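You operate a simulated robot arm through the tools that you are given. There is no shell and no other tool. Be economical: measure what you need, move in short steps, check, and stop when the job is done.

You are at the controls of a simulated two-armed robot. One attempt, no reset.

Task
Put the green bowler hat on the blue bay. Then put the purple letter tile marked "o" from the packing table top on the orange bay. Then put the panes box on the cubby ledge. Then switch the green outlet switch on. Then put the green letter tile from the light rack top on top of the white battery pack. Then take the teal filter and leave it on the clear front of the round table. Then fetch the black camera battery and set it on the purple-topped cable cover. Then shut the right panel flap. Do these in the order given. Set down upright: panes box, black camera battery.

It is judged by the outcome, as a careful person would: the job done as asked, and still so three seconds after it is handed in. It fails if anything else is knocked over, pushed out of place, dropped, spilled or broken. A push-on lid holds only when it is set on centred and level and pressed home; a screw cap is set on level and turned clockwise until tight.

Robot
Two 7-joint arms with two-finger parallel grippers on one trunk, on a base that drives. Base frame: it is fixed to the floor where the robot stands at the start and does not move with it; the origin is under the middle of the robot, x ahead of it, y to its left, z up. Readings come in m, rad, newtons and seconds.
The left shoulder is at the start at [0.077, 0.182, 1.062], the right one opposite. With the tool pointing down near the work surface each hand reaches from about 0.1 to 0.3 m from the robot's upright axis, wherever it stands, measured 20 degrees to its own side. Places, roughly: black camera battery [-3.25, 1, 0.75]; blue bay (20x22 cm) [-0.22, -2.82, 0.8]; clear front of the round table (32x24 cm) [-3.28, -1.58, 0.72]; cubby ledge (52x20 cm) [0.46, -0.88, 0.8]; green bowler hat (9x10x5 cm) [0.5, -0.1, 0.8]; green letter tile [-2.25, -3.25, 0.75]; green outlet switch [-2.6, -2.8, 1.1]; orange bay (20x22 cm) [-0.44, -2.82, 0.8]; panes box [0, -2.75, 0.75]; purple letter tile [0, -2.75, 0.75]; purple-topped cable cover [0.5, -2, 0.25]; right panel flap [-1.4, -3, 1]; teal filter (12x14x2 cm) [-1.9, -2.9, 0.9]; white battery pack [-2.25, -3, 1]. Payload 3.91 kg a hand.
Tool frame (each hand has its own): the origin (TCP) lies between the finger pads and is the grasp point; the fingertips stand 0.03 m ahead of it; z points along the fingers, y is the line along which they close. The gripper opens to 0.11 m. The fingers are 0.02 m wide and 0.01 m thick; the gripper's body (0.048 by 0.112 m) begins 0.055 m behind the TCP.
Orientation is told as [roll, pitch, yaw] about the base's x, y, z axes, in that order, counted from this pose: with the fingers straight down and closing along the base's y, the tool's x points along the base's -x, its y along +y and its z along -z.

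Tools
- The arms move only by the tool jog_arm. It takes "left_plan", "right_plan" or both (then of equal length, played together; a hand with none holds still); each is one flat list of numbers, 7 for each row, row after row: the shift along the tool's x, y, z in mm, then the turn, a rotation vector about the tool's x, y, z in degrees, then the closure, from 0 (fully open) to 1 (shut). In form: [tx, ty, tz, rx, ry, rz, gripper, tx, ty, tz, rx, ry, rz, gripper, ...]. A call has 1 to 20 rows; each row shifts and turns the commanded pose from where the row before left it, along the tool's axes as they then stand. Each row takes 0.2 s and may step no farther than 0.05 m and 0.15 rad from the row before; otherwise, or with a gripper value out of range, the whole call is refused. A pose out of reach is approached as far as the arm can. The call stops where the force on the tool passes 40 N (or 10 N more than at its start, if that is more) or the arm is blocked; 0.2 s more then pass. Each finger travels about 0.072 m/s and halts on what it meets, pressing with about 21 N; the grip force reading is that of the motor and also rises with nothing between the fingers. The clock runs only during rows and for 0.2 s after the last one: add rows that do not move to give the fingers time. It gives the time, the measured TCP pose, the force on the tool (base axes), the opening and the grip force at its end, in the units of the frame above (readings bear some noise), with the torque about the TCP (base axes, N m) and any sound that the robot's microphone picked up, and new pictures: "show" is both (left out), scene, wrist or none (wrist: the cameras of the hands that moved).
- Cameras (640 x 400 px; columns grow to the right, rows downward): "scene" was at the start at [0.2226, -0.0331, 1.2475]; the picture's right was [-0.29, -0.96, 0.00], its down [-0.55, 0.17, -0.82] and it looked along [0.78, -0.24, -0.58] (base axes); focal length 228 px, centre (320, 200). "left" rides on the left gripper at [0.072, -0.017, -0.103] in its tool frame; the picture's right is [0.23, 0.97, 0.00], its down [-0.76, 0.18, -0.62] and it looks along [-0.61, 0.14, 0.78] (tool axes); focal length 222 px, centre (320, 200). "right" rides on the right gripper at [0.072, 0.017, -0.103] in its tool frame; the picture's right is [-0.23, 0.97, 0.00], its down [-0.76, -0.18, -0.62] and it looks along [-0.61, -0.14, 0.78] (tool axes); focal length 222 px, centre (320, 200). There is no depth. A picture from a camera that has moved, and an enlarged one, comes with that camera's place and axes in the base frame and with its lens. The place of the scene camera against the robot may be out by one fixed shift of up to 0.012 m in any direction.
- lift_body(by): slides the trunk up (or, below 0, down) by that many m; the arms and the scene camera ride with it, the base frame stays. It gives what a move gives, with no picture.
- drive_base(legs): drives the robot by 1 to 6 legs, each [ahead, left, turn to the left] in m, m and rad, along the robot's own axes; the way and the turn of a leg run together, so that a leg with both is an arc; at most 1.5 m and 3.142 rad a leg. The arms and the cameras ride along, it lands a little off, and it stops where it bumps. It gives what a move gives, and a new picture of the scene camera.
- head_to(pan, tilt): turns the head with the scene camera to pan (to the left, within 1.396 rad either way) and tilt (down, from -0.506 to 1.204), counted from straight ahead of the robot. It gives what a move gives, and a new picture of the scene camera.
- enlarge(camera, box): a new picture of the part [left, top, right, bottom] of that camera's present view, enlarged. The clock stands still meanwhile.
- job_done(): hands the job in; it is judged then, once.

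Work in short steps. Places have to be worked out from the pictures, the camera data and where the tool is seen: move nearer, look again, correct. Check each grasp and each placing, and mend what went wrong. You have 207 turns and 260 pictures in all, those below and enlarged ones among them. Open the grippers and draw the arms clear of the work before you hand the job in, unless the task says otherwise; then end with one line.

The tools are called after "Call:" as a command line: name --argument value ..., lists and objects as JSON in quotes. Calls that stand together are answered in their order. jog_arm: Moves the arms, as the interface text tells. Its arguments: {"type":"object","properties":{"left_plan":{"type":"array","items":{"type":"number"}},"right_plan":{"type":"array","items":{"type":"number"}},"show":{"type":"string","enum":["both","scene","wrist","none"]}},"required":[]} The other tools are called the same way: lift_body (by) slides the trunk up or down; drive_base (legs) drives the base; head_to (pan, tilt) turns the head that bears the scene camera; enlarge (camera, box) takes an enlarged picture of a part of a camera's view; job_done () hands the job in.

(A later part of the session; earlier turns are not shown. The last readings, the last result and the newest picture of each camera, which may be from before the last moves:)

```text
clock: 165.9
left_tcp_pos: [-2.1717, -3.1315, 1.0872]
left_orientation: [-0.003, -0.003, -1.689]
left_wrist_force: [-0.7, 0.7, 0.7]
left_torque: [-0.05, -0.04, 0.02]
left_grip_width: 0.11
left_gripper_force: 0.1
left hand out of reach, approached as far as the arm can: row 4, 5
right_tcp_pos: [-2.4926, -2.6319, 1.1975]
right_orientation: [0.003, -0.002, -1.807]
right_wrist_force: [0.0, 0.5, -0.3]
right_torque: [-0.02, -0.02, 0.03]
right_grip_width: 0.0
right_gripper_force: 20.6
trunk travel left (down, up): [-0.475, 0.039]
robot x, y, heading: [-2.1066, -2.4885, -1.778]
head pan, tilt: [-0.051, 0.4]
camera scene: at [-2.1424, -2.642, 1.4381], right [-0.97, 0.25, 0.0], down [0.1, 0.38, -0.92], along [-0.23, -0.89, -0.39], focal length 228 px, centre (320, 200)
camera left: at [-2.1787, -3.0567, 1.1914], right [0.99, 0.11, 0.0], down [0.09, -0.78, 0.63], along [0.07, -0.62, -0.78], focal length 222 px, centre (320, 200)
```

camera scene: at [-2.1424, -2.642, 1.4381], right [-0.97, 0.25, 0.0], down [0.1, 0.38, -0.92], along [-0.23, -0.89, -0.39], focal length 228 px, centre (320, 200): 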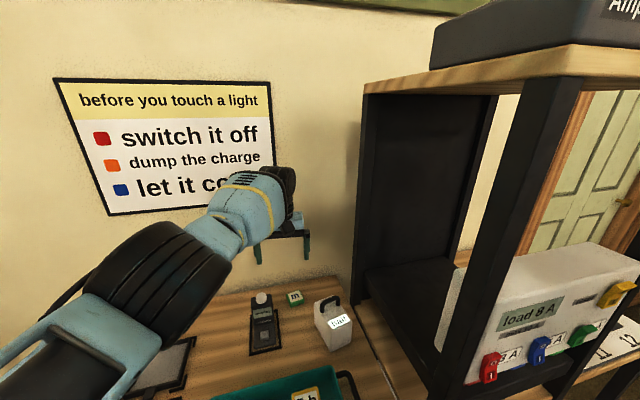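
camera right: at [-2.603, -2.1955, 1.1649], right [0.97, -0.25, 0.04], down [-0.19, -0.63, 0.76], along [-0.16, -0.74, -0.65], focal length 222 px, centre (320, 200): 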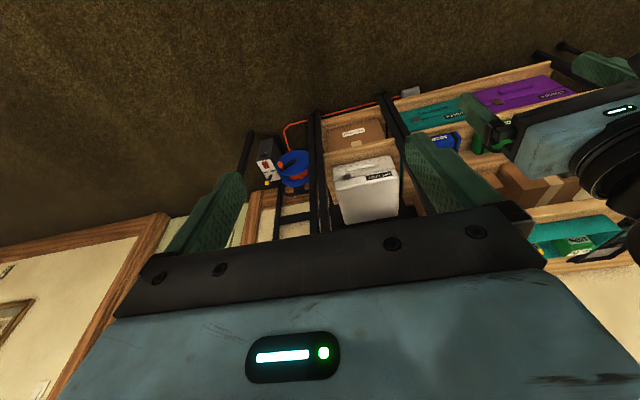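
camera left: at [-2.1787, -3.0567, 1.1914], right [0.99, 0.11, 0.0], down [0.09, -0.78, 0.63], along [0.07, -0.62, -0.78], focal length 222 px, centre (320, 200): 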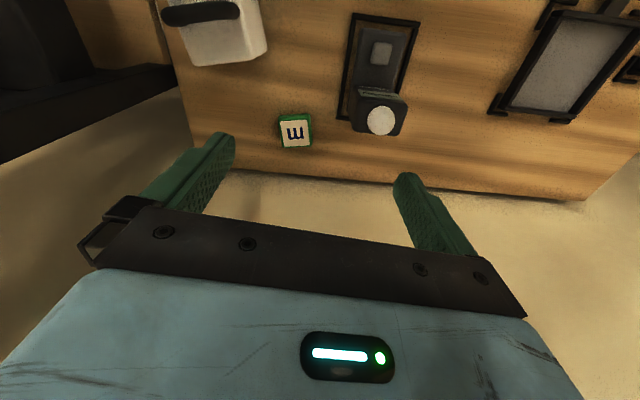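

The hand is at its reach limit up here. I narrow the fingers, shift over the tile line, drive 3 cm closer and lower the trunk so the arm can stretch level.

Call:
jog_arm --left_plan '[10, -20, 0, 0, 0, 0, 0.35, 0, -13, 0, 0, 0, 0, 0.35, 0, 0, 0, 0, 0, 0, 0.35]' --show "none"

Call:
drive_base --legs '[[0.035, 0, 0]]'

Call:
lift_body --by -0.07

Call:
enlarge --camera "left" --box '[0, 0, 640, 400]'

```text
clock: 166.7
left_tcp_pos: [-2.1986, -3.1201, 1.0873]
left_orientation: [-0.007, -0.005, -1.687]
left_wrist_force: [-0.3, 0.6, -0.4]
left_torque: [-0.01, -0.04, 0.01]
left_grip_width: 0.0715
left_gripper_force: 0.1
left hand out of reach, approached as far as the arm can: row 1, 2
right_tcp_pos: [-2.4909, -2.6324, 1.1988]
right_orientation: [0.0, 0.0, -1.809]
right_wrist_force: [-0.1, 0.1, -0.4]
right_torque: [0.04, 0.0, -0.01]
right_grip_width: 0.0
right_gripper_force: 21.0
trunk travel left (down, up): [-0.475, 0.039]
robot x, y, heading: [-2.1048, -2.4881, -1.776]
head pan, tilt: [-0.051, 0.4]
```

```text
clock: 167.6
left_tcp_pos: [-2.2044, -3.1508, 1.0885]
left_orientation: [-0.006, -0.007, -1.688]
left_wrist_force: [-0.2, 0.3, -0.3]
left_torque: [0.03, -0.01, 0.01]
left_grip_width: 0.0715
left_gripper_force: 0.0
right_tcp_pos: [-2.4983, -2.664, 1.1985]
right_orientation: [0.0, -0.001, -1.809]
right_wrist_force: [0.9, 0.0, 1.1]
right_torque: [-0.02, 0.03, 0.04]
right_grip_width: 0.0
right_gripper_force: 21.1
trunk travel left (down, up): [-0.475, 0.039]
robot x, y, heading: [-2.1113, -2.5202, -1.778]
head pan, tilt: [-0.051, 0.4]
camera scene: at [-2.1461, -2.6748, 1.4384], right [-0.97, 0.25, 0.0], down [0.1, 0.37, -0.92], along [-0.23, -0.89, -0.39], focal length 228 px, centre (320, 200)
```

scene: 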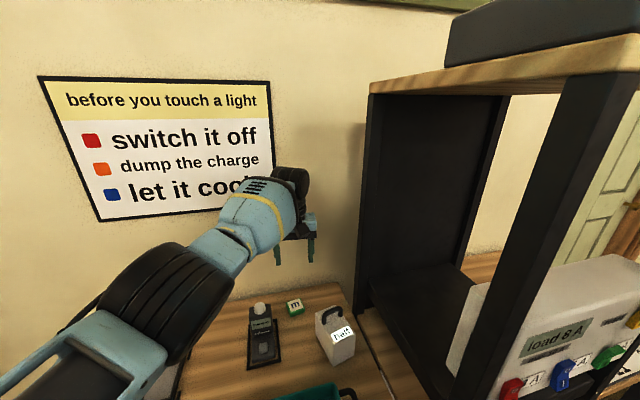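

```text
clock: 168.6
left_tcp_pos: [-2.2042, -3.1511, 1.0171]
left_orientation: [-0.006, -0.006, -1.688]
left_wrist_force: [0.0, -0.9, 0.4]
left_torque: [0.0, -0.02, 0.0]
left_grip_width: 0.0716
left_gripper_force: 0.0
right_tcp_pos: [-2.4982, -2.666, 1.1276]
right_orientation: [0.0, 0.0, -1.807]
right_wrist_force: [-0.5, 0.3, 0.4]
right_torque: [-0.01, 0.0, 0.0]
right_grip_width: 0.0001
right_gripper_force: 21.6
trunk travel left (down, up): [-0.405, 0.109]
robot x, y, heading: [-2.1066, -2.5239, -1.777]
head pan, tilt: [-0.051, 0.4]
```

```text
1.00 times, centred on (320, 200) of left (not enlarged: the box is as wide or as high as the picture)
camera zoom: at [-2.211, -3.0769, 1.121], right [0.99, 0.11, -0.01], down [0.09, -0.77, 0.63], along [0.06, -0.62, -0.78], focal length 222 px, centre (320, 200)
```

zoom: 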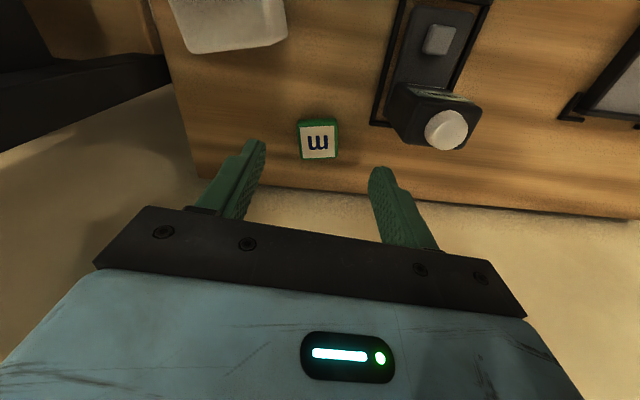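

Tile at [-2.204,-3.186], rotated about +10°. I rotate the hand, move forward 34 mm and descend partway.

Call:
jog_arm --left_plan '[-17, 2, 0, 0, 0, -8.3, 0.35, -17, 2, 0, 0, 0, -8.3, 0.35, 0, 0, 40, 0, 0, 0, 0.35, 0, 0, 40, 0, 0, 0, 0.35, 0, 0, 25, 0, 0, 0, 0.35]'

```text
clock: 169.8
left_tcp_pos: [-2.2014, -3.1836, 0.91]
left_orientation: [-0.01, -0.003, -1.398]
left_wrist_force: [0.2, -0.7, -0.3]
left_torque: [-0.01, -0.01, -0.02]
left_grip_width: 0.0713
left_gripper_force: 0.2
right_tcp_pos: [-2.4978, -2.6659, 1.1286]
right_orientation: [0.0, 0.0, -1.81]
right_wrist_force: [-0.4, -0.9, -0.3]
right_torque: [-0.03, 0.03, 0.0]
right_grip_width: 0.0
right_gripper_force: 21.2
trunk travel left (down, up): [-0.405, 0.109]
robot x, y, heading: [-2.1111, -2.5206, -1.776]
head pan, tilt: [-0.051, 0.4]
camera scene: at [-2.1567, -2.7268, 1.3523], right [-0.97, 0.25, 0.0], down [0.1, 0.38, -0.92], along [-0.23, -0.89, -0.39], focal length 228 px, centre (320, 200)
camera left: at [-2.2283, -3.1151, 1.0138], right [0.92, 0.39, -0.01], down [0.31, -0.72, 0.62], along [0.24, -0.58, -0.78], focal length 222 px, centre (320, 200)
```

scene: 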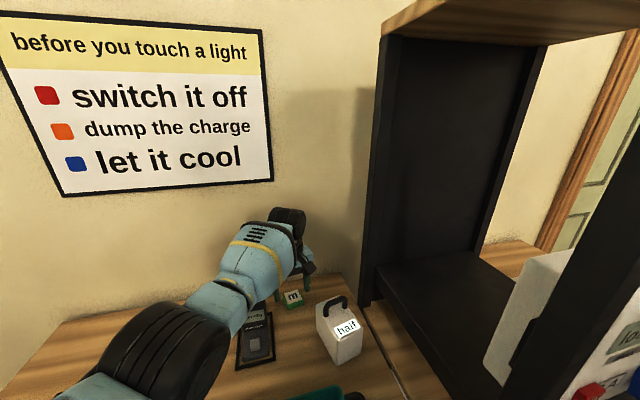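
left: 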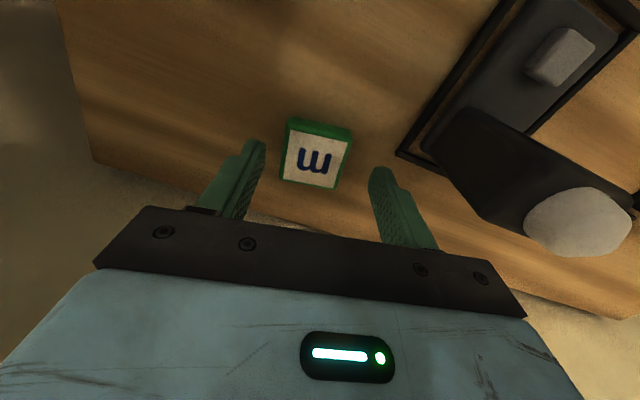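

Aligned. I descend the last bit and close.

Call:
jog_arm --left_plan '[-4, 0, 18, 0, 0, 0, 0.35, 0, 0, 6, 0, 0, 0, 0.35, 0, 0, 0, 0, 0, 0, 1, 0, 0, 0, 0, 0, 0, 1, 0, 0, 0, 0, 0, 0, 1]' --show "wrist"

```text
clock: 171.0
left_tcp_pos: [-2.2001, -3.1863, 0.8877]
left_orientation: [-0.008, -0.003, -1.398]
left_wrist_force: [-0.2, 0.2, 0.4]
left_torque: [0.01, 0.02, 0.0]
left_grip_width: 0.0469
left_gripper_force: 21.0
right_tcp_pos: [-2.4976, -2.6669, 1.1286]
right_orientation: [0.0, 0.001, -1.808]
right_wrist_force: [0.2, 0.5, -1.9]
right_torque: [0.04, -0.05, 0.02]
right_grip_width: 0.0
right_gripper_force: 21.4
trunk travel left (down, up): [-0.405, 0.109]
robot x, y, heading: [-2.1131, -2.5159, -1.775]
head pan, tilt: [-0.051, 0.4]
camera left: at [-2.2266, -3.1165, 0.9914], right [0.92, 0.39, -0.01], down [0.31, -0.72, 0.62], along [0.24, -0.58, -0.78], focal length 222 px, centre (320, 200)
```

left: 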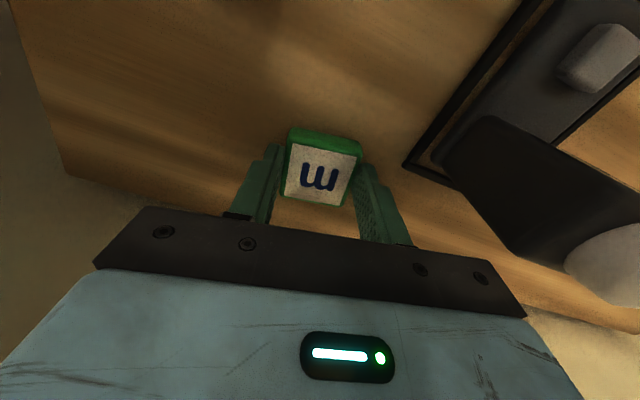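

Tile gripped. I lift it clear and look closely at the battery's top.

Call:
jog_arm --left_plan '[0, 0, -45, 0, 0, 0, 1, 0, 0, -45, 0, 0, 0, 1, 0, 0, -45, 0, 0, 0, 1, 0, 0, -25, 0, 0, 0, 1]' --show "wrist"

Call:
enlarge --camera "scene" --box '[270, 260, 430, 380]'

```text
clock: 172.0
left_tcp_pos: [-2.196, -3.181, 1.046]
left_orientation: [-0.007, -0.004, -1.399]
left_wrist_force: [-0.2, -0.3, -0.8]
left_torque: [-0.01, 0.0, 0.01]
left_grip_width: 0.0467
left_gripper_force: 20.7
left hand out of reach, approached as far as the arm can: row 4
right_tcp_pos: [-2.4981, -2.6658, 1.1279]
right_orientation: [0.0, -0.001, -1.807]
right_wrist_force: [-0.7, -0.6, 0.4]
right_torque: [0.02, -0.01, -0.04]
right_grip_width: 0.0001
right_gripper_force: 21.2
trunk travel left (down, up): [-0.405, 0.109]
robot x, y, heading: [-2.1116, -2.5183, -1.772]
head pan, tilt: [-0.051, 0.4]
camera left: at [-2.2239, -3.1112, 1.1492], right [0.92, 0.39, -0.01], down [0.31, -0.72, 0.62], along [0.24, -0.58, -0.78], focal length 222 px, centre (320, 200)
```

left: 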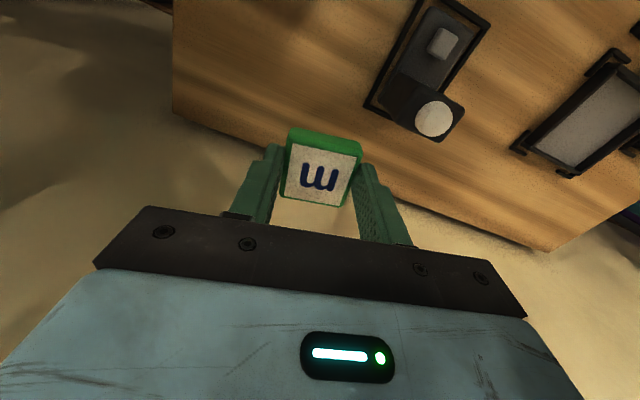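

```text
3.33 times, centred on (350, 320) of scene
camera zoom: at [-2.1566, -2.7265, 1.3523], right [-0.97, 0.25, 0.0], down [0.1, 0.38, -0.92], along [-0.23, -0.89, -0.39], focal length 758 px, centre (220, -200)
```

zoom: 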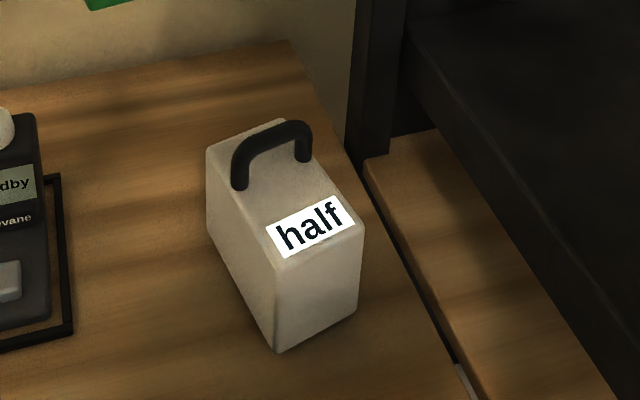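

The battery's flat front area (before the handle) is free: tile target centre ≈[-2.287,-3.0345], top z≈0.932, same yaw ≈+10°. I bring the tile around beside it, then over it.

Call:
jog_arm --left_plan '[36, 6.3, 0, 0, 0, 0, 1, 36, 6.3, -5, 0, 0, 0, 1, 36, 6.3, -8, 0, 0, 0, 1, 36, 6.3, -8, 0, 0, 0, 1, 5.2, -29.9, 0, 0, 0, 0, 1, 5.2, -29.9, 0, 0, 0, 0, 1, 5.2, -29.9, 0, 0, 0, 0, 1, 0, 0, 0, 0, 0, 0, 1]'

```text
clock: 174.0
left_tcp_pos: [-2.2108, -3.1756, 1.0419]
left_orientation: [-0.016, -0.001, -1.302]
left_wrist_force: [0.5, 0.7, 0.1]
left_torque: [-0.02, -0.01, 0.01]
left_grip_width: 0.0467
left_gripper_force: 21.2
left hand out of reach, approached as far as the arm can: row 1, 2, 3, 4, 5, 6, 7
right_tcp_pos: [-2.4973, -2.665, 1.1286]
right_orientation: [-0.001, 0.0, -1.809]
right_wrist_force: [-0.4, -0.6, -0.8]
right_torque: [-0.01, 0.03, -0.01]
right_grip_width: 0.0003
right_gripper_force: 20.7
trunk travel left (down, up): [-0.405, 0.109]
robot x, y, heading: [-2.1123, -2.5226, -1.778]
head pan, tilt: [-0.051, 0.4]
stopped in row 8 (left hand): the arm was blocked; the commanded pose is now the measured one
camera scene: at [-2.1566, -2.7264, 1.3523], right [-0.97, 0.25, 0.0], down [0.1, 0.38, -0.92], along [-0.23, -0.89, -0.39], focal length 228 px, centre (320, 200)
camera left: at [-2.2447, -3.1094, 1.1462], right [0.88, 0.48, -0.02], down [0.38, -0.68, 0.62], along [0.29, -0.55, -0.78], focal length 222 px, centre (320, 200)
```

scene: 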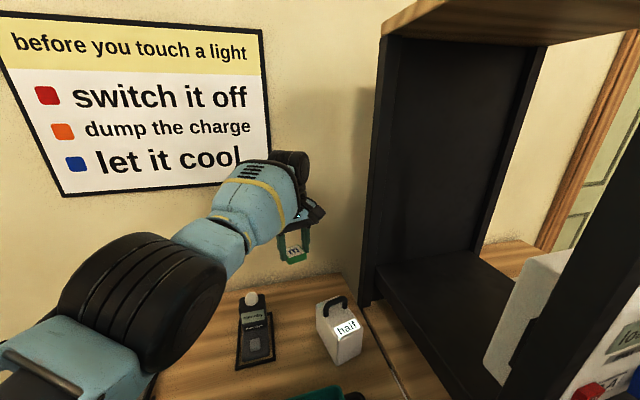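
left: 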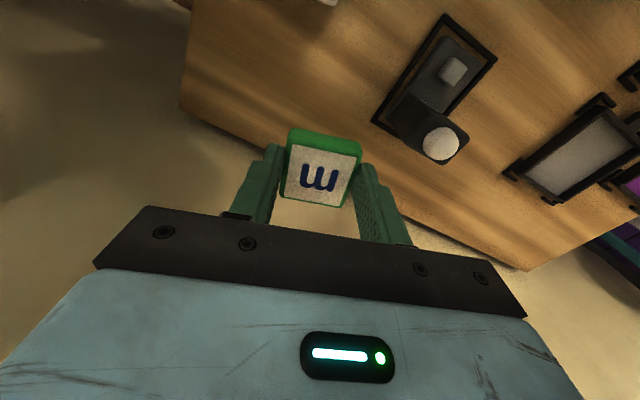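

The arm stuck at its stretch limit. I try a small backward move from the reset pose.

Call:
jog_arm --left_plan '[15, 0, 8, 0, 0, 0, 1, 15, 0, 0, 0, 0, 0, 1]' --show "none"

```text
clock: 174.6
left_tcp_pos: [-2.2218, -3.1433, 1.0346]
left_orientation: [-0.018, -0.002, -1.307]
left_wrist_force: [0.1, 0.9, -0.3]
left_torque: [0.0, -0.02, 0.0]
left_grip_width: 0.047
left_gripper_force: 21.0
right_tcp_pos: [-2.4973, -2.666, 1.128]
right_orientation: [-0.002, 0.0, -1.808]
right_wrist_force: [0.0, -0.2, 0.4]
right_torque: [0.04, 0.0, -0.01]
right_grip_width: 0.0
right_gripper_force: 21.0
trunk travel left (down, up): [-0.405, 0.109]
robot x, y, heading: [-2.1065, -2.5205, -1.77]
head pan, tilt: [-0.051, 0.4]
```

Freed. I restore the yaw/roll, go beside the battery and then over it at raised height.

Call:
jog_arm --left_plan '[0, 0, 0, -1, 0, 5.2, 1, 34, 14.8, -4, 0, 0, 0, 1, 34, 14.8, -8, 0, 0, 0, 1, 34, 14.8, -8, 0, 0, 0, 1, 5.2, -29.9, -10, 0, 0, 0, 1, 5.2, -29.9, 0, 0, 0, 0, 1, 5.2, -29.9, 0, 0, 0, 0, 1, 0, 0, 0, 0, 0, 0, 1]'

Call:
enlarge --camera "scene" --box '[270, 220, 430, 340]'

```text
clock: 176.4
left_tcp_pos: [-2.2904, -3.0363, 1.0653]
left_orientation: [0.0, 0.0, -1.396]
left_wrist_force: [0.4, 0.4, -0.6]
left_torque: [0.04, 0.04, -0.02]
left_grip_width: 0.0468
left_gripper_force: 21.3
right_tcp_pos: [-2.4979, -2.6666, 1.1284]
right_orientation: [-0.002, -0.002, -1.807]
right_wrist_force: [0.3, -0.3, -0.3]
right_torque: [-0.01, 0.01, 0.01]
right_grip_width: 0.0
right_gripper_force: 21.2
trunk travel left (down, up): [-0.405, 0.109]
robot x, y, heading: [-2.11, -2.519, -1.772]
head pan, tilt: [-0.051, 0.4]
camera scene: at [-2.156, -2.7268, 1.3523], right [-0.97, 0.25, 0.0], down [0.1, 0.38, -0.92], along [-0.23, -0.89, -0.39], focal length 228 px, centre (320, 200)
camera left: at [-2.317, -2.9683, 1.1696], right [0.92, 0.39, 0.0], down [0.31, -0.72, 0.62], along [0.24, -0.57, -0.78], focal length 222 px, centre (320, 200)
```

scene: 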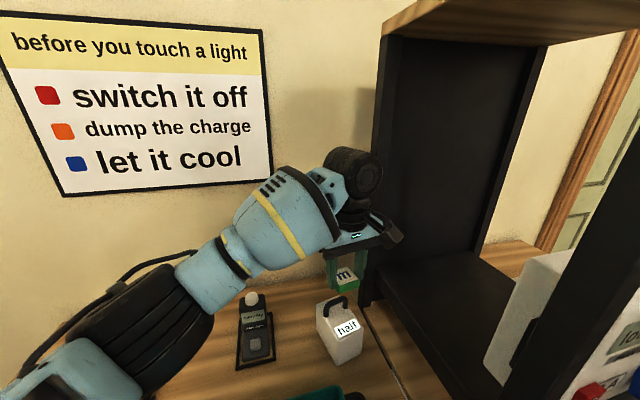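
left: 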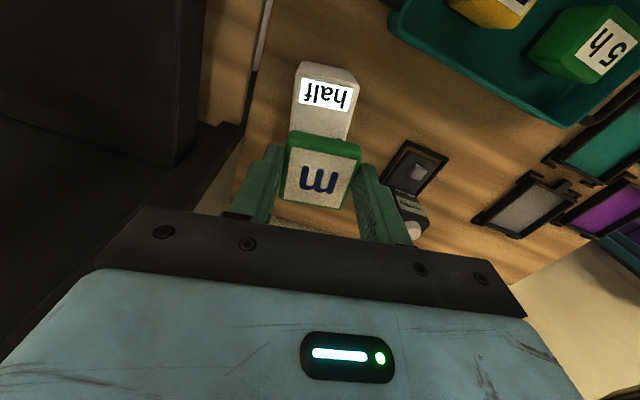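

```text
3.33 times, centred on (350, 280) of scene
camera zoom: at [-2.156, -2.7268, 1.3523], right [-0.97, 0.25, 0.0], down [0.1, 0.38, -0.92], along [-0.23, -0.89, -0.39], focal length 758 px, centre (220, -67)
```

zoom: 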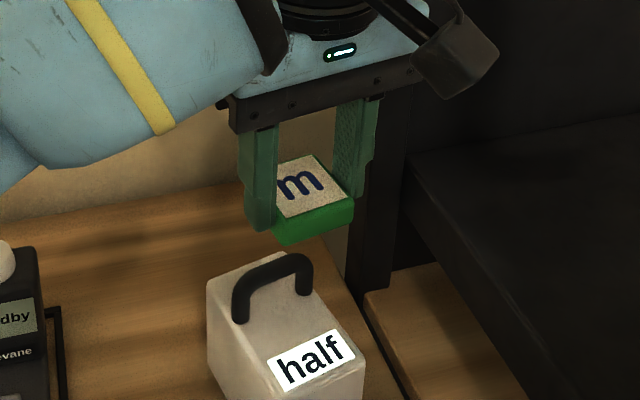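

I enlarge the wrist view to measure the battery's front edge more exactly.

Call:
enlarge --camera "left" --box '[260, 40, 420, 140]'

```text
4.00 times, centred on (340, 90) of left
camera zoom: at [-2.317, -2.9683, 1.1696], right [0.92, 0.39, 0.0], down [0.31, -0.72, 0.62], along [0.24, -0.57, -0.78], focal length 888 px, centre (240, 640)
```

zoom: 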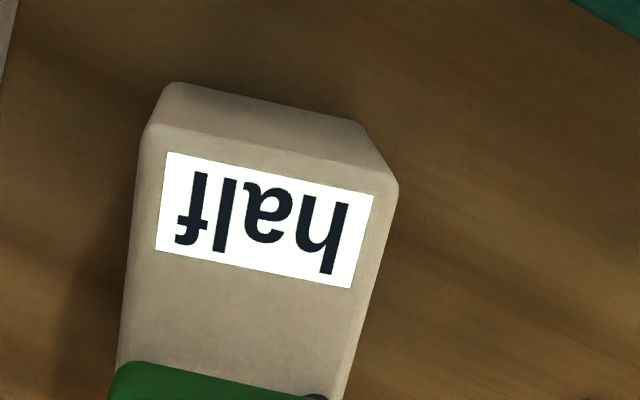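

Battery front edge is ~1 cm nearer than estimated; I shift back 13 mm, turn 2° and lower carefully.

Call:
jog_arm --left_plan '[12.8, 2.9, 0, 0, 0, -2, 1, 0, 0, 40, 0, 0, 0, 1, 0, 0, 34, 0, 0, 0, 1, 0, 0, 0, 0, 0, 0, 1]'

Call:
enlarge --camera "scene" --box '[270, 260, 430, 380]'

```text
clock: 177.4
left_tcp_pos: [-2.2854, -3.0237, 0.992]
left_orientation: [0.0, -0.004, -1.362]
left_wrist_force: [-0.1, 0.3, -0.7]
left_torque: [-0.02, -0.02, -0.02]
left_grip_width: 0.047
left_gripper_force: 21.1
right_tcp_pos: [-2.4982, -2.6669, 1.1279]
right_orientation: [-0.001, 0.0, -1.807]
right_wrist_force: [0.0, -0.6, 0.3]
right_torque: [-0.01, 0.0, 0.0]
right_grip_width: 0.0
right_gripper_force: 21.4
trunk travel left (down, up): [-0.405, 0.109]
robot x, y, heading: [-2.1063, -2.5167, -1.775]
head pan, tilt: [-0.051, 0.4]
camera scene: at [-2.1568, -2.7264, 1.3524], right [-0.97, 0.25, 0.0], down [0.1, 0.38, -0.92], along [-0.23, -0.89, -0.39], focal length 228 px, centre (320, 200)
camera left: at [-2.3165, -2.955, 1.0954], right [0.91, 0.42, 0.0], down [0.33, -0.71, 0.63], along [0.26, -0.57, -0.78], focal length 222 px, centre (320, 200)
```

scene: 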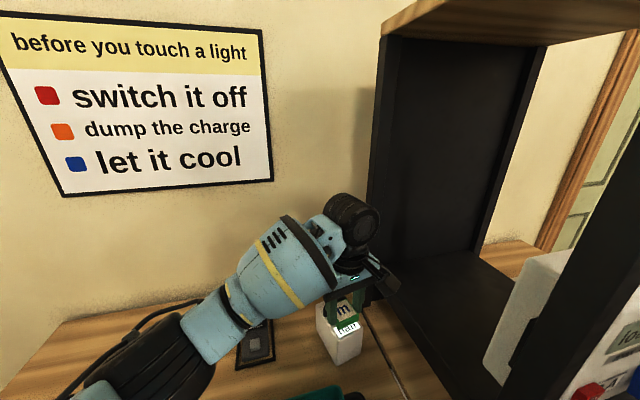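
left: 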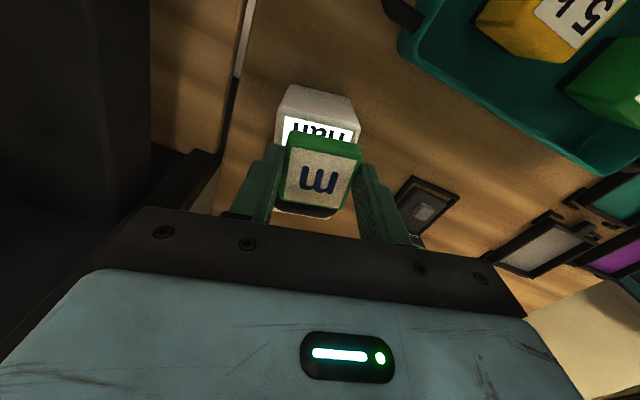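

```text
3.33 times, centred on (350, 320) of scene
camera zoom: at [-2.1568, -2.7264, 1.3524], right [-0.97, 0.25, 0.0], down [0.1, 0.38, -0.92], along [-0.23, -0.89, -0.39], focal length 758 px, centre (220, -200)
```

zoom: 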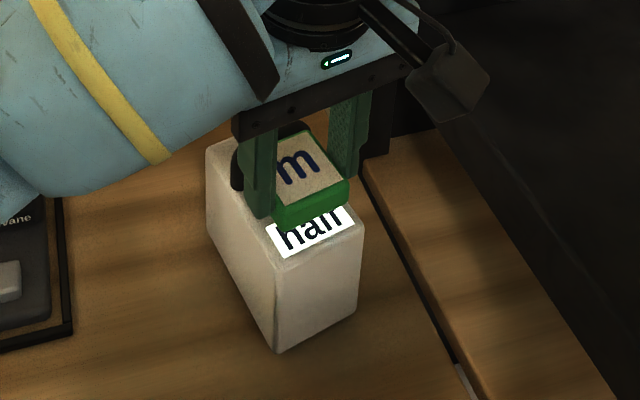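

Position looks right, tile just in front of the handle. I shift 3 mm left and lower in small steps to contact.

Call:
jog_arm --left_plan '[0, -3, 8, 0, 0, 0, 1, 0, 0, 4, 0, 0, 0, 1, 0, 0, 2, 0, 0, 0, 1, 0, 0, 0, 0, 0, 0, 1]' --show "wrist"

```text
clock: 178.4
left_tcp_pos: [-2.2884, -3.0251, 0.9766]
left_orientation: [0.001, -0.001, -1.363]
left_wrist_force: [0.1, 1.1, -0.5]
left_torque: [0.02, -0.02, 0.0]
left_grip_width: 0.0469
left_gripper_force: 21.0
right_tcp_pos: [-2.498, -2.6662, 1.1282]
right_orientation: [-0.002, 0.0, -1.809]
right_wrist_force: [-0.3, -0.5, 0.8]
right_torque: [-0.06, -0.03, 0.0]
right_grip_width: 0.0
right_gripper_force: 21.4
trunk travel left (down, up): [-0.405, 0.109]
robot x, y, heading: [-2.1111, -2.519, -1.774]
head pan, tilt: [-0.051, 0.4]
camera left: at [-2.3195, -2.9566, 1.0794], right [0.91, 0.42, 0.0], down [0.33, -0.71, 0.62], along [0.27, -0.57, -0.78], focal length 222 px, centre (320, 200)
```

left: 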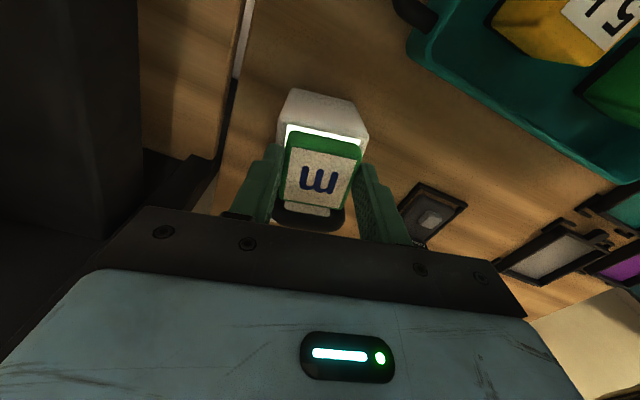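

Call:
jog_arm --left_plan '[0, 0, 2, 0, 0, 0, 1, 0, 0, 2, 0, 0, 0, 1, 0, 0, 0, 0, 0, 0, 1]' --show "none"

```text
clock: 179.2
left_tcp_pos: [-2.2899, -3.0229, 0.9704]
left_orientation: [0.0, -0.001, -1.363]
left_wrist_force: [-0.6, 0.1, -0.2]
left_torque: [-0.01, 0.02, 0.05]
left_grip_width: 0.0468
left_gripper_force: 20.8
right_tcp_pos: [-2.4982, -2.6656, 1.1273]
right_orientation: [0.0, 0.0, -1.808]
right_wrist_force: [-0.2, -0.4, 1.2]
right_torque: [0.0, -0.02, 0.0]
right_grip_width: 0.0
right_gripper_force: 20.7
trunk travel left (down, up): [-0.405, 0.109]
robot x, y, heading: [-2.1077, -2.5191, -1.773]
head pan, tilt: [-0.051, 0.4]
```

Call:
jog_arm --left_plan '[0, 0, 2, 0, 0, 0, 1, 0, 0, 2, 0, 0, 0, 1, 0, 0, 0, 0, 0, 0, 1]' --show "wrist"

Call:
enlarge --camera "scene" --box '[270, 260, 430, 380]'

```text
clock: 180.0
left_tcp_pos: [-2.2902, -3.0242, 0.9711]
left_orientation: [-0.003, -0.005, -1.362]
left_wrist_force: [-2.0, -1.4, 16.9]
left_torque: [0.03, 0.08, 0.0]
left_grip_width: 0.0471
left_gripper_force: 20.9
right_tcp_pos: [-2.4976, -2.665, 1.1279]
right_orientation: [0.001, -0.003, -1.808]
right_wrist_force: [-0.4, 0.1, -1.3]
right_torque: [0.01, 0.01, 0.02]
right_grip_width: 0.0
right_gripper_force: 20.9
trunk travel left (down, up): [-0.405, 0.109]
robot x, y, heading: [-2.1092, -2.5182, -1.779]
head pan, tilt: [-0.051, 0.4]
camera left: at [-2.3196, -2.9555, 1.0744], right [0.91, 0.42, 0.0], down [0.33, -0.71, 0.63], along [0.26, -0.57, -0.78], focal length 222 px, centre (320, 200)
```

left: 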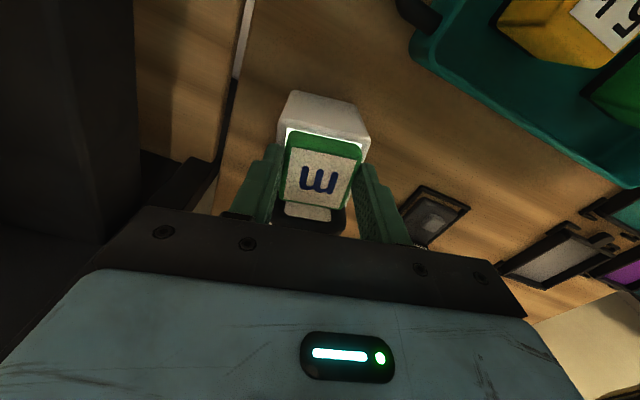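

```text
3.33 times, centred on (350, 320) of scene
camera zoom: at [-2.1564, -2.7255, 1.3527], right [-0.97, 0.25, 0.0], down [0.1, 0.38, -0.92], along [-0.23, -0.89, -0.39], focal length 758 px, centre (220, -200)
```

zoom: 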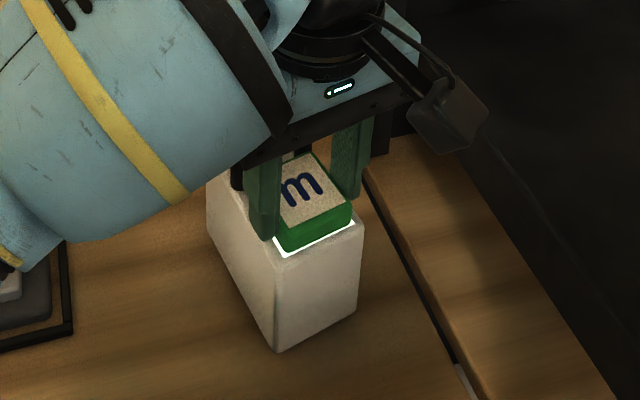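

Contact made, tile lies flat in front of the handle. I release with a small opening and rise straight up.

Call:
jog_arm --left_plan '[0, 0, -1, 0, 0, 0, 1, 0, 0, 0, 0, 0, 0, 0.45, 0, 0, 0, 0, 0, 0, 0.3, 0, 0, 0, 0, 0, 0, 0.3, 0, 0, -30, 0, 0, 0, 0.3, 0, 0, -40, 0, 0, 0, 0.3, 0, 0, -40, 0, 0, 0, 0.3]' --show "none"

Call:
enlarge --camera "scene" --box '[270, 260, 430, 380]'

```text
clock: 181.6
left_tcp_pos: [-2.2889, -3.0268, 1.0818]
left_orientation: [0.002, -0.001, -1.364]
left_wrist_force: [0.2, 0.0, 0.3]
left_torque: [-0.04, 0.05, 0.03]
left_grip_width: 0.0768
left_gripper_force: 0.1
right_tcp_pos: [-2.4994, -2.666, 1.1289]
right_orientation: [0.0, 0.0, -1.807]
right_wrist_force: [-0.3, 0.5, 0.3]
right_torque: [-0.04, 0.02, 0.0]
right_grip_width: 0.0
right_gripper_force: 20.9
trunk travel left (down, up): [-0.405, 0.109]
robot x, y, heading: [-2.1128, -2.5214, -1.773]
head pan, tilt: [-0.051, 0.4]
```

```text
3.33 times, centred on (350, 320) of scene
camera zoom: at [-2.1567, -2.7258, 1.3524], right [-0.97, 0.25, 0.0], down [0.1, 0.38, -0.92], along [-0.23, -0.89, -0.39], focal length 758 px, centre (220, -200)
```

zoom: 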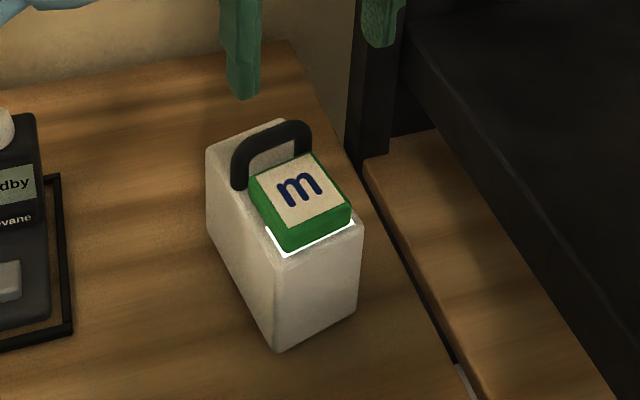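

The tile rests neatly on the battery. Next the teal filter: I retract, back off, straighten and move left to look at the filter from above.

Call:
jog_arm --left_plan '[35, 0, -10, 0, 0, 0, 0, 35, 0, 0, 0, 0, 0, 0, 30, 0, 0, 0, 0, 0, 0]' --show "none"

Call:
drive_base --legs '[[-0.15, 0, 0], [0, 0.2, 0], [0, 0, 0.2]]'

Call:
enlarge --camera "left" --box '[0, 0, 640, 400]'

```text
clock: 182.4
left_tcp_pos: [-2.3102, -2.9283, 1.0893]
left_orientation: [0.002, -0.002, -1.36]
left_wrist_force: [0.3, 0.7, -0.3]
left_torque: [-0.03, 0.01, -0.01]
left_grip_width: 0.1103
left_gripper_force: 0.0
right_tcp_pos: [-2.4981, -2.6644, 1.1284]
right_orientation: [0.0, 0.0, -1.808]
right_wrist_force: [0.5, -0.2, -0.1]
right_torque: [-0.04, 0.01, 0.0]
right_grip_width: 0.0001
right_gripper_force: 21.7
trunk travel left (down, up): [-0.405, 0.109]
robot x, y, heading: [-2.1133, -2.5225, -1.771]
head pan, tilt: [-0.051, 0.4]
```

```text
clock: 186.5
left_tcp_pos: [-1.9976, -2.8536, 1.0898]
left_orientation: [0.0, -0.003, -1.161]
left_wrist_force: [-0.1, 0.0, 0.1]
left_torque: [0.01, -0.01, 0.01]
left_grip_width: 0.1104
left_gripper_force: 0.1
right_tcp_pos: [-2.2366, -2.6347, 1.1289]
right_orientation: [-0.001, 0.001, -1.606]
right_wrist_force: [1.0, -0.1, -0.4]
right_torque: [-0.01, -0.05, 0.02]
right_grip_width: 0.0
right_gripper_force: 21.5
trunk travel left (down, up): [-0.405, 0.109]
robot x, y, heading: [-1.8828, -2.4123, -1.577]
head pan, tilt: [-0.051, 0.4]
camera scene: at [-1.8903, -2.6254, 1.3523], right [-1.0, 0.05, 0.0], down [0.02, 0.39, -0.92], along [-0.05, -0.92, -0.39], focal length 228 px, centre (320, 200)
```

scene: 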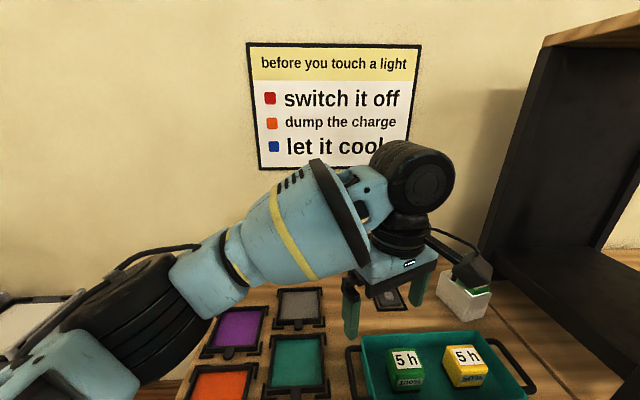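

```text
1.00 times, centred on (320, 200) of left (not enlarged: the box is as wide or as high as the picture)
camera zoom: at [-2.0417, -2.7939, 1.1935], right [0.8, 0.6, 0.0], down [0.47, -0.63, 0.63], along [0.37, -0.5, -0.78], focal length 222 px, centre (320, 200)
```

zoom: 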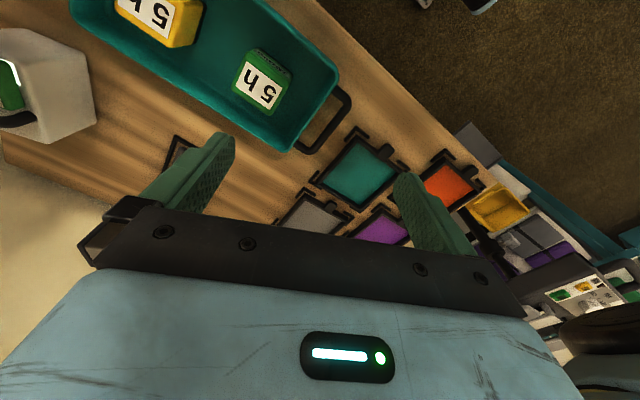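

Call:
enlarge --camera "scene" --box '[190, 270, 350, 400]'

Call:
enlarge --camera "left" --box '[280, 110, 440, 210]'

```text
3.08 times, centred on (270, 335) of scene
camera zoom: at [-1.8903, -2.6254, 1.3523], right [-1.0, 0.05, 0.0], down [0.02, 0.39, -0.92], along [-0.05, -0.92, -0.39], focal length 700 px, centre (474, -215)
```

zoom: 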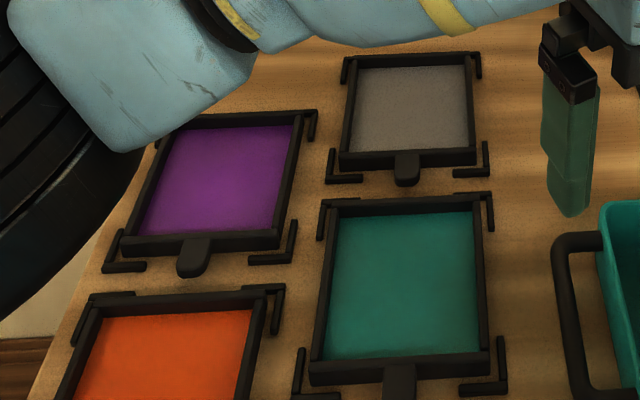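

```text
4.00 times, centred on (360, 160) of left
camera zoom: at [-2.0417, -2.7939, 1.1935], right [0.8, 0.6, 0.0], down [0.47, -0.63, 0.63], along [0.37, -0.5, -0.78], focal length 888 px, centre (160, 360)
```

zoom: 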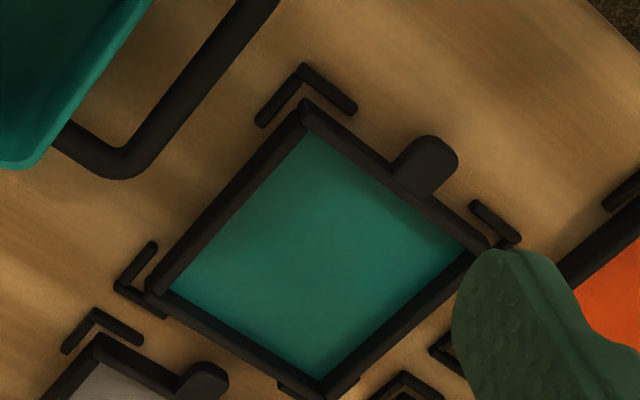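

The filter has a handle tab at its front, near [-1.861,-2.857]. I will pinch that tab: square the hand up, narrow the fingers, and move above it.

Call:
jog_arm --left_plan '[0, 0, 0, 0, 0, 7.5, 0.5, 0, 0, 0, 0, 0, 7.5, 0.5, -2, 30, 0, 0, 0, 7.3, 0.5, -2, 36, 0, 0, 0, 0, 0.5, -1, 36, 0, 0, 0, 0, 0.5, -1, 35, 0, 0, 0, 0, 0.5, 0, 0, 45, 0, 0, 0, 0.5, 0, 0, 45, 0, 0, 0, 0.5, 0, 0, 40, 0, 0, 0, 0.5]'

```text
clock: 188.5
left_tcp_pos: [-1.8584, -2.8533, 0.9559]
left_orientation: [0.002, -0.002, -1.55]
left_wrist_force: [-0.1, -0.5, 0.4]
left_torque: [0.01, -0.03, 0.0]
left_grip_width: 0.0548
left_gripper_force: 0.1
right_tcp_pos: [-2.2349, -2.6356, 1.1275]
right_orientation: [-0.001, 0.0, -1.607]
right_wrist_force: [-0.4, 0.9, -0.2]
right_torque: [0.03, 0.03, 0.03]
right_grip_width: 0.0
right_gripper_force: 20.7
trunk travel left (down, up): [-0.405, 0.109]
robot x, y, heading: [-1.8863, -2.4167, -1.574]
head pan, tilt: [-0.051, 0.4]
camera scene: at [-1.8903, -2.6256, 1.3523], right [-1.0, 0.05, 0.0], down [0.02, 0.39, -0.92], along [-0.05, -0.92, -0.39], focal length 228 px, centre (320, 200)
camera left: at [-1.8762, -2.7802, 1.0597], right [0.97, 0.25, 0.0], down [0.19, -0.76, 0.62], along [0.16, -0.61, -0.78], focal length 222 px, centre (320, 200)
```

scene: 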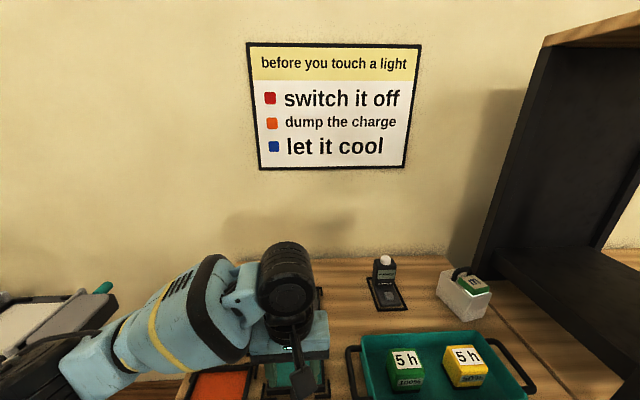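
left: 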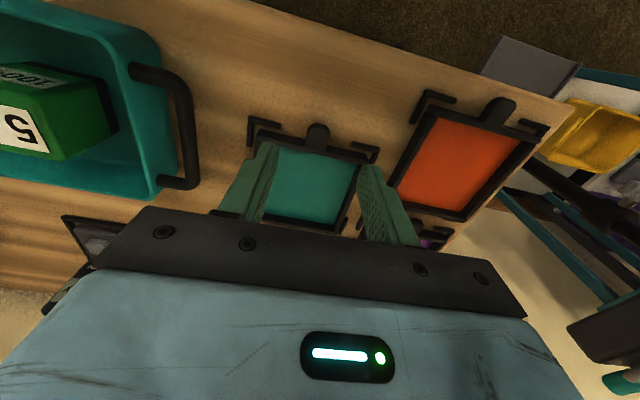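

The tab is centred between the fingers at ≈[-1.857,-2.860]. I descend and close on it.

Call:
jog_arm --left_plan '[-4, 1, 35, 0, 0, 0, 0.5, 0, 0, 30, 0, 0, 0, 0.5, 0, 0, 5, 0, 0, 0, 0.5, 0, 0, 0, 0, 0, 0, 1, 0, 0, 0, 0, 0, 0, 1, 0, 0, 0, 0, 0, 0, 1]' --show "wrist"

```text
clock: 189.9
left_tcp_pos: [-1.8595, -2.8563, 0.8887]
left_orientation: [0.001, -0.002, -1.551]
left_wrist_force: [-0.4, 0.8, -0.2]
left_torque: [0.03, -0.01, 0.0]
left_grip_width: 0.0191
left_gripper_force: 21.0
right_tcp_pos: [-2.2353, -2.6335, 1.1274]
right_orientation: [-0.001, -0.001, -1.606]
right_wrist_force: [0.3, 0.1, 0.1]
right_torque: [-0.03, -0.03, -0.01]
right_grip_width: 0.0001
right_gripper_force: 21.1
trunk travel left (down, up): [-0.405, 0.109]
robot x, y, heading: [-1.8852, -2.4129, -1.574]
head pan, tilt: [-0.051, 0.4]
camera left: at [-1.8777, -2.7838, 0.9923], right [0.97, 0.25, 0.0], down [0.19, -0.76, 0.62], along [0.16, -0.61, -0.78], focal length 222 px, centre (320, 200)
```

left: 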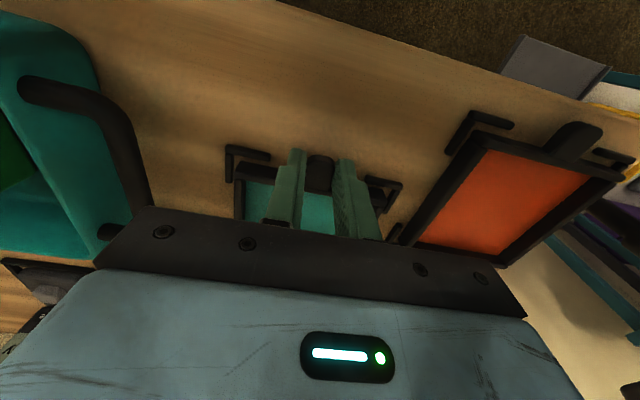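

Gripped at 19 mm; I regrip 4 mm lower for a fuller hold, then lift.

Call:
jog_arm --left_plan '[0, 0, 0, 0, 0, 0, 0.65, 0, 0, 4, 0, 0, 0, 0.65, 0, 0, 0, 0, 0, 0, 1, 0, 0, 0, 0, 0, 0, 1, 0, 0, -10, 0, 0, 0, 1, 0, 0, -20, 0, 0, 0, 1, 0, 0, -30, 0, 0, 0, 1]'

```text
clock: 191.5
left_tcp_pos: [-1.858, -2.8576, 0.9434]
left_orientation: [0.002, -0.002, -1.549]
left_wrist_force: [-0.1, -0.2, -0.6]
left_torque: [0.07, -0.01, -0.02]
left_grip_width: 0.0194
left_gripper_force: 20.7
right_tcp_pos: [-2.2342, -2.6343, 1.1281]
right_orientation: [-0.001, 0.001, -1.606]
right_wrist_force: [0.9, -0.7, 0.0]
right_torque: [0.01, -0.02, -0.02]
right_grip_width: 0.0001
right_gripper_force: 21.2
trunk travel left (down, up): [-0.405, 0.109]
robot x, y, heading: [-1.8807, -2.4106, -1.573]
head pan, tilt: [-0.051, 0.4]
camera scene: at [-1.8903, -2.6253, 1.3524], right [-1.0, 0.05, 0.0], down [0.02, 0.39, -0.92], along [-0.05, -0.92, -0.39], focal length 228 px, centre (320, 200)
camera left: at [-1.8766, -2.7855, 1.0475], right [0.97, 0.25, 0.0], down [0.19, -0.76, 0.63], along [0.16, -0.61, -0.78], focal length 222 px, centre (320, 200)
```

scene: 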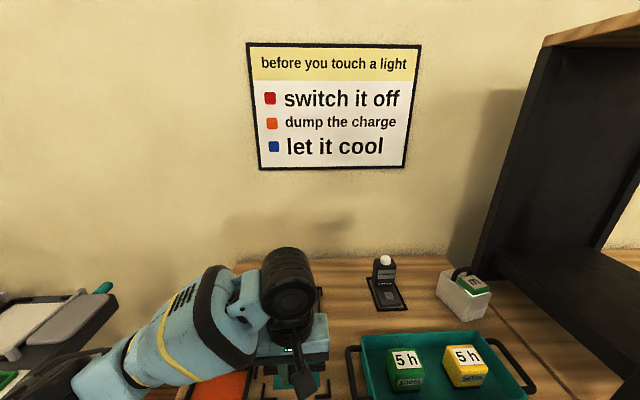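
left: 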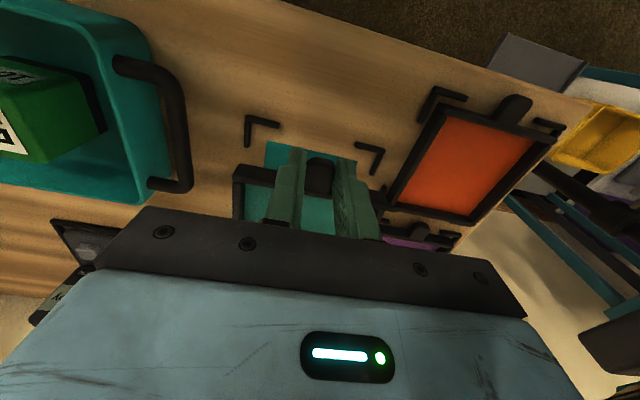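

The filter is lifted by its tab. I raise it more, back away, and look right for the round table.

Call:
jog_arm --left_plan '[0, 0, -40, 0, 0, 0, 1, 0, 0, -40, 0, 0, 0, 1]' --show "none"

Call:
drive_base --legs '[[-0.45, 0, 0]]'

Call:
head_to --pan -1.0 --tilt 0.4

```text
clock: 192.1
left_tcp_pos: [-1.8609, -2.8564, 1.025]
left_orientation: [0.002, -0.002, -1.55]
left_wrist_force: [0.1, 0.0, 0.0]
left_torque: [0.05, 0.03, -0.03]
left_grip_width: 0.0189
left_gripper_force: 21.0
right_tcp_pos: [-2.2355, -2.6342, 1.1288]
right_orientation: [0.001, -0.001, -1.604]
right_wrist_force: [0.7, 0.3, 0.9]
right_torque: [-0.03, -0.01, -0.02]
right_grip_width: 0.0002
right_gripper_force: 20.8
trunk travel left (down, up): [-0.405, 0.109]
robot x, y, heading: [-1.8819, -2.4095, -1.569]
head pan, tilt: [-0.051, 0.4]
```

```text
clock: 194.9
left_tcp_pos: [-1.858, -2.3962, 1.025]
left_orientation: [0.001, -0.002, -1.548]
left_wrist_force: [0.1, -0.3, -1.1]
left_torque: [0.05, 0.04, 0.02]
left_grip_width: 0.0191
left_gripper_force: 21.3
right_tcp_pos: [-2.2342, -2.1721, 1.1296]
right_orientation: [-0.001, -0.001, -1.604]
right_wrist_force: [0.6, 0.6, 0.1]
right_torque: [-0.01, 0.02, 0.01]
right_grip_width: 0.0
right_gripper_force: 21.4
trunk travel left (down, up): [-0.405, 0.109]
robot x, y, heading: [-1.8882, -1.9525, -1.576]
head pan, tilt: [-0.051, 0.4]
camera scene: at [-1.889, -2.1641, 1.3524], right [-1.0, 0.05, 0.0], down [0.02, 0.39, -0.92], along [-0.05, -0.92, -0.39], focal length 228 px, centre (320, 200)
```

scene: 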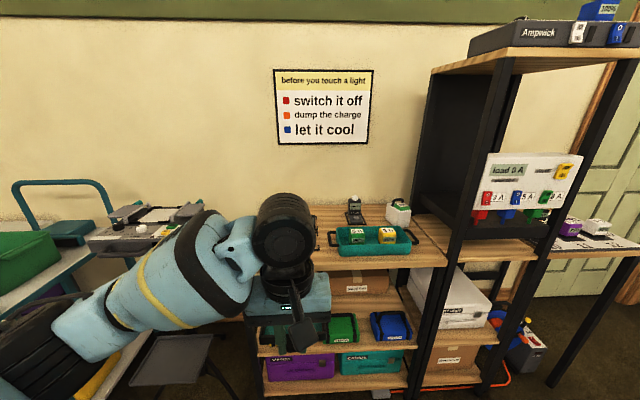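

```text
clock: 196.1
left_tcp_pos: [-1.8583, -2.3971, 1.0247]
left_orientation: [0.001, -0.001, -1.548]
left_wrist_force: [-0.4, -0.7, 0.1]
left_torque: [0.05, 0.03, -0.02]
left_grip_width: 0.0193
left_gripper_force: 21.3
right_tcp_pos: [-2.2345, -2.1742, 1.1274]
right_orientation: [0.0, 0.0, -1.605]
right_wrist_force: [0.2, 0.2, 0.0]
right_torque: [0.0, 0.0, 0.03]
right_grip_width: 0.0
right_gripper_force: 20.5
trunk travel left (down, up): [-0.405, 0.109]
robot x, y, heading: [-1.8831, -1.9524, -1.573]
head pan, tilt: [-1.0, 0.4]
camera scene: at [-1.9622, -2.122, 1.3523], right [-0.54, 0.84, 0.0], down [0.33, 0.21, -0.92], along [-0.78, -0.5, -0.39], focal length 228 px, centre (320, 200)
```

scene: 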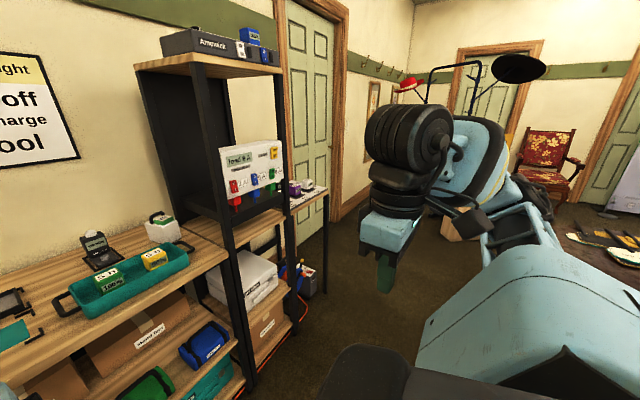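

I turn right to face the round table.

Call:
drive_base --legs '[[0, 0, -1.57]]'

Call:
head_to --pan -0.1 --tilt 0.5

```text
clock: 200.3
left_tcp_pos: [-2.3267, -1.9856, 1.0252]
left_orientation: [0.002, -0.003, -3.106]
left_wrist_force: [-0.4, 0.4, -0.7]
left_torque: [0.0, -0.03, 0.0]
left_grip_width: 0.019
left_gripper_force: 20.9
right_tcp_pos: [-2.1118, -1.6062, 1.1274]
right_orientation: [0.0, -0.001, 3.124]
right_wrist_force: [0.6, 0.3, 0.3]
right_torque: [-0.03, 0.04, -0.01]
right_grip_width: 0.0001
right_gripper_force: 21.2
trunk travel left (down, up): [-0.405, 0.109]
robot x, y, heading: [-1.8842, -1.9528, -3.123]
head pan, tilt: [-1.0, 0.4]
camera scene: at [-2.0472, -1.8846, 1.3523], right [0.83, 0.55, 0.0], down [0.22, -0.32, -0.92], along [-0.51, 0.77, -0.39], focal length 228 px, centre (320, 200)
```

scene: 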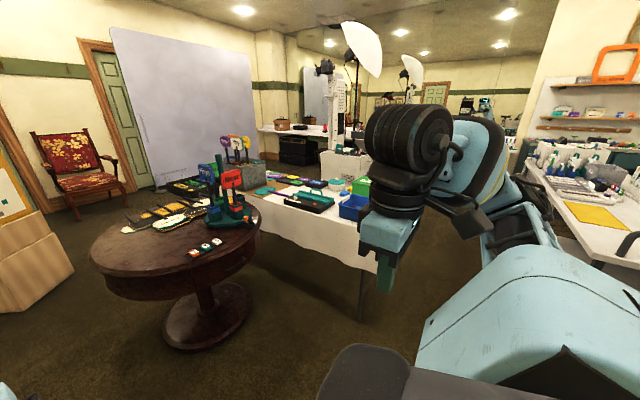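

```text
clock: 201.5
left_tcp_pos: [-2.3278, -1.9853, 1.0261]
left_orientation: [0.002, -0.002, -3.104]
left_wrist_force: [0.4, -0.3, -0.2]
left_torque: [-0.03, -0.03, -0.03]
left_grip_width: 0.0192
left_gripper_force: 21.0
right_tcp_pos: [-2.1111, -1.6063, 1.1281]
right_orientation: [0.0, -0.001, 3.124]
right_wrist_force: [0.3, -0.5, -1.0]
right_torque: [0.01, 0.0, -0.01]
right_grip_width: 0.0
right_gripper_force: 21.1
trunk travel left (down, up): [-0.405, 0.109]
robot x, y, heading: [-1.8845, -1.9516, -3.127]
head pan, tilt: [-0.099, 0.499]
camera scene: at [-2.0866, -1.9541, 1.3432], right [0.08, 1.0, 0.0], down [0.48, -0.04, -0.88], along [-0.87, 0.07, -0.48], focal length 228 px, centre (320, 200)
```

scene: 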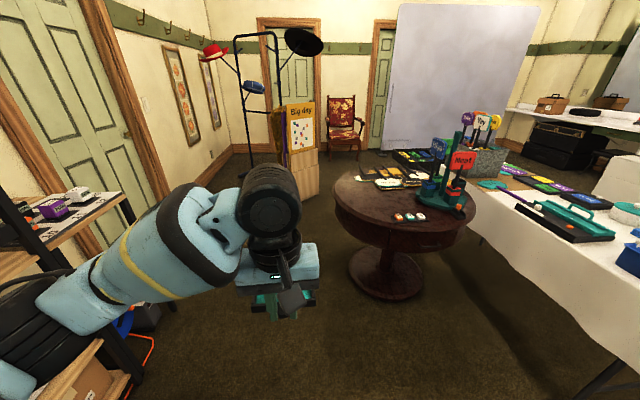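

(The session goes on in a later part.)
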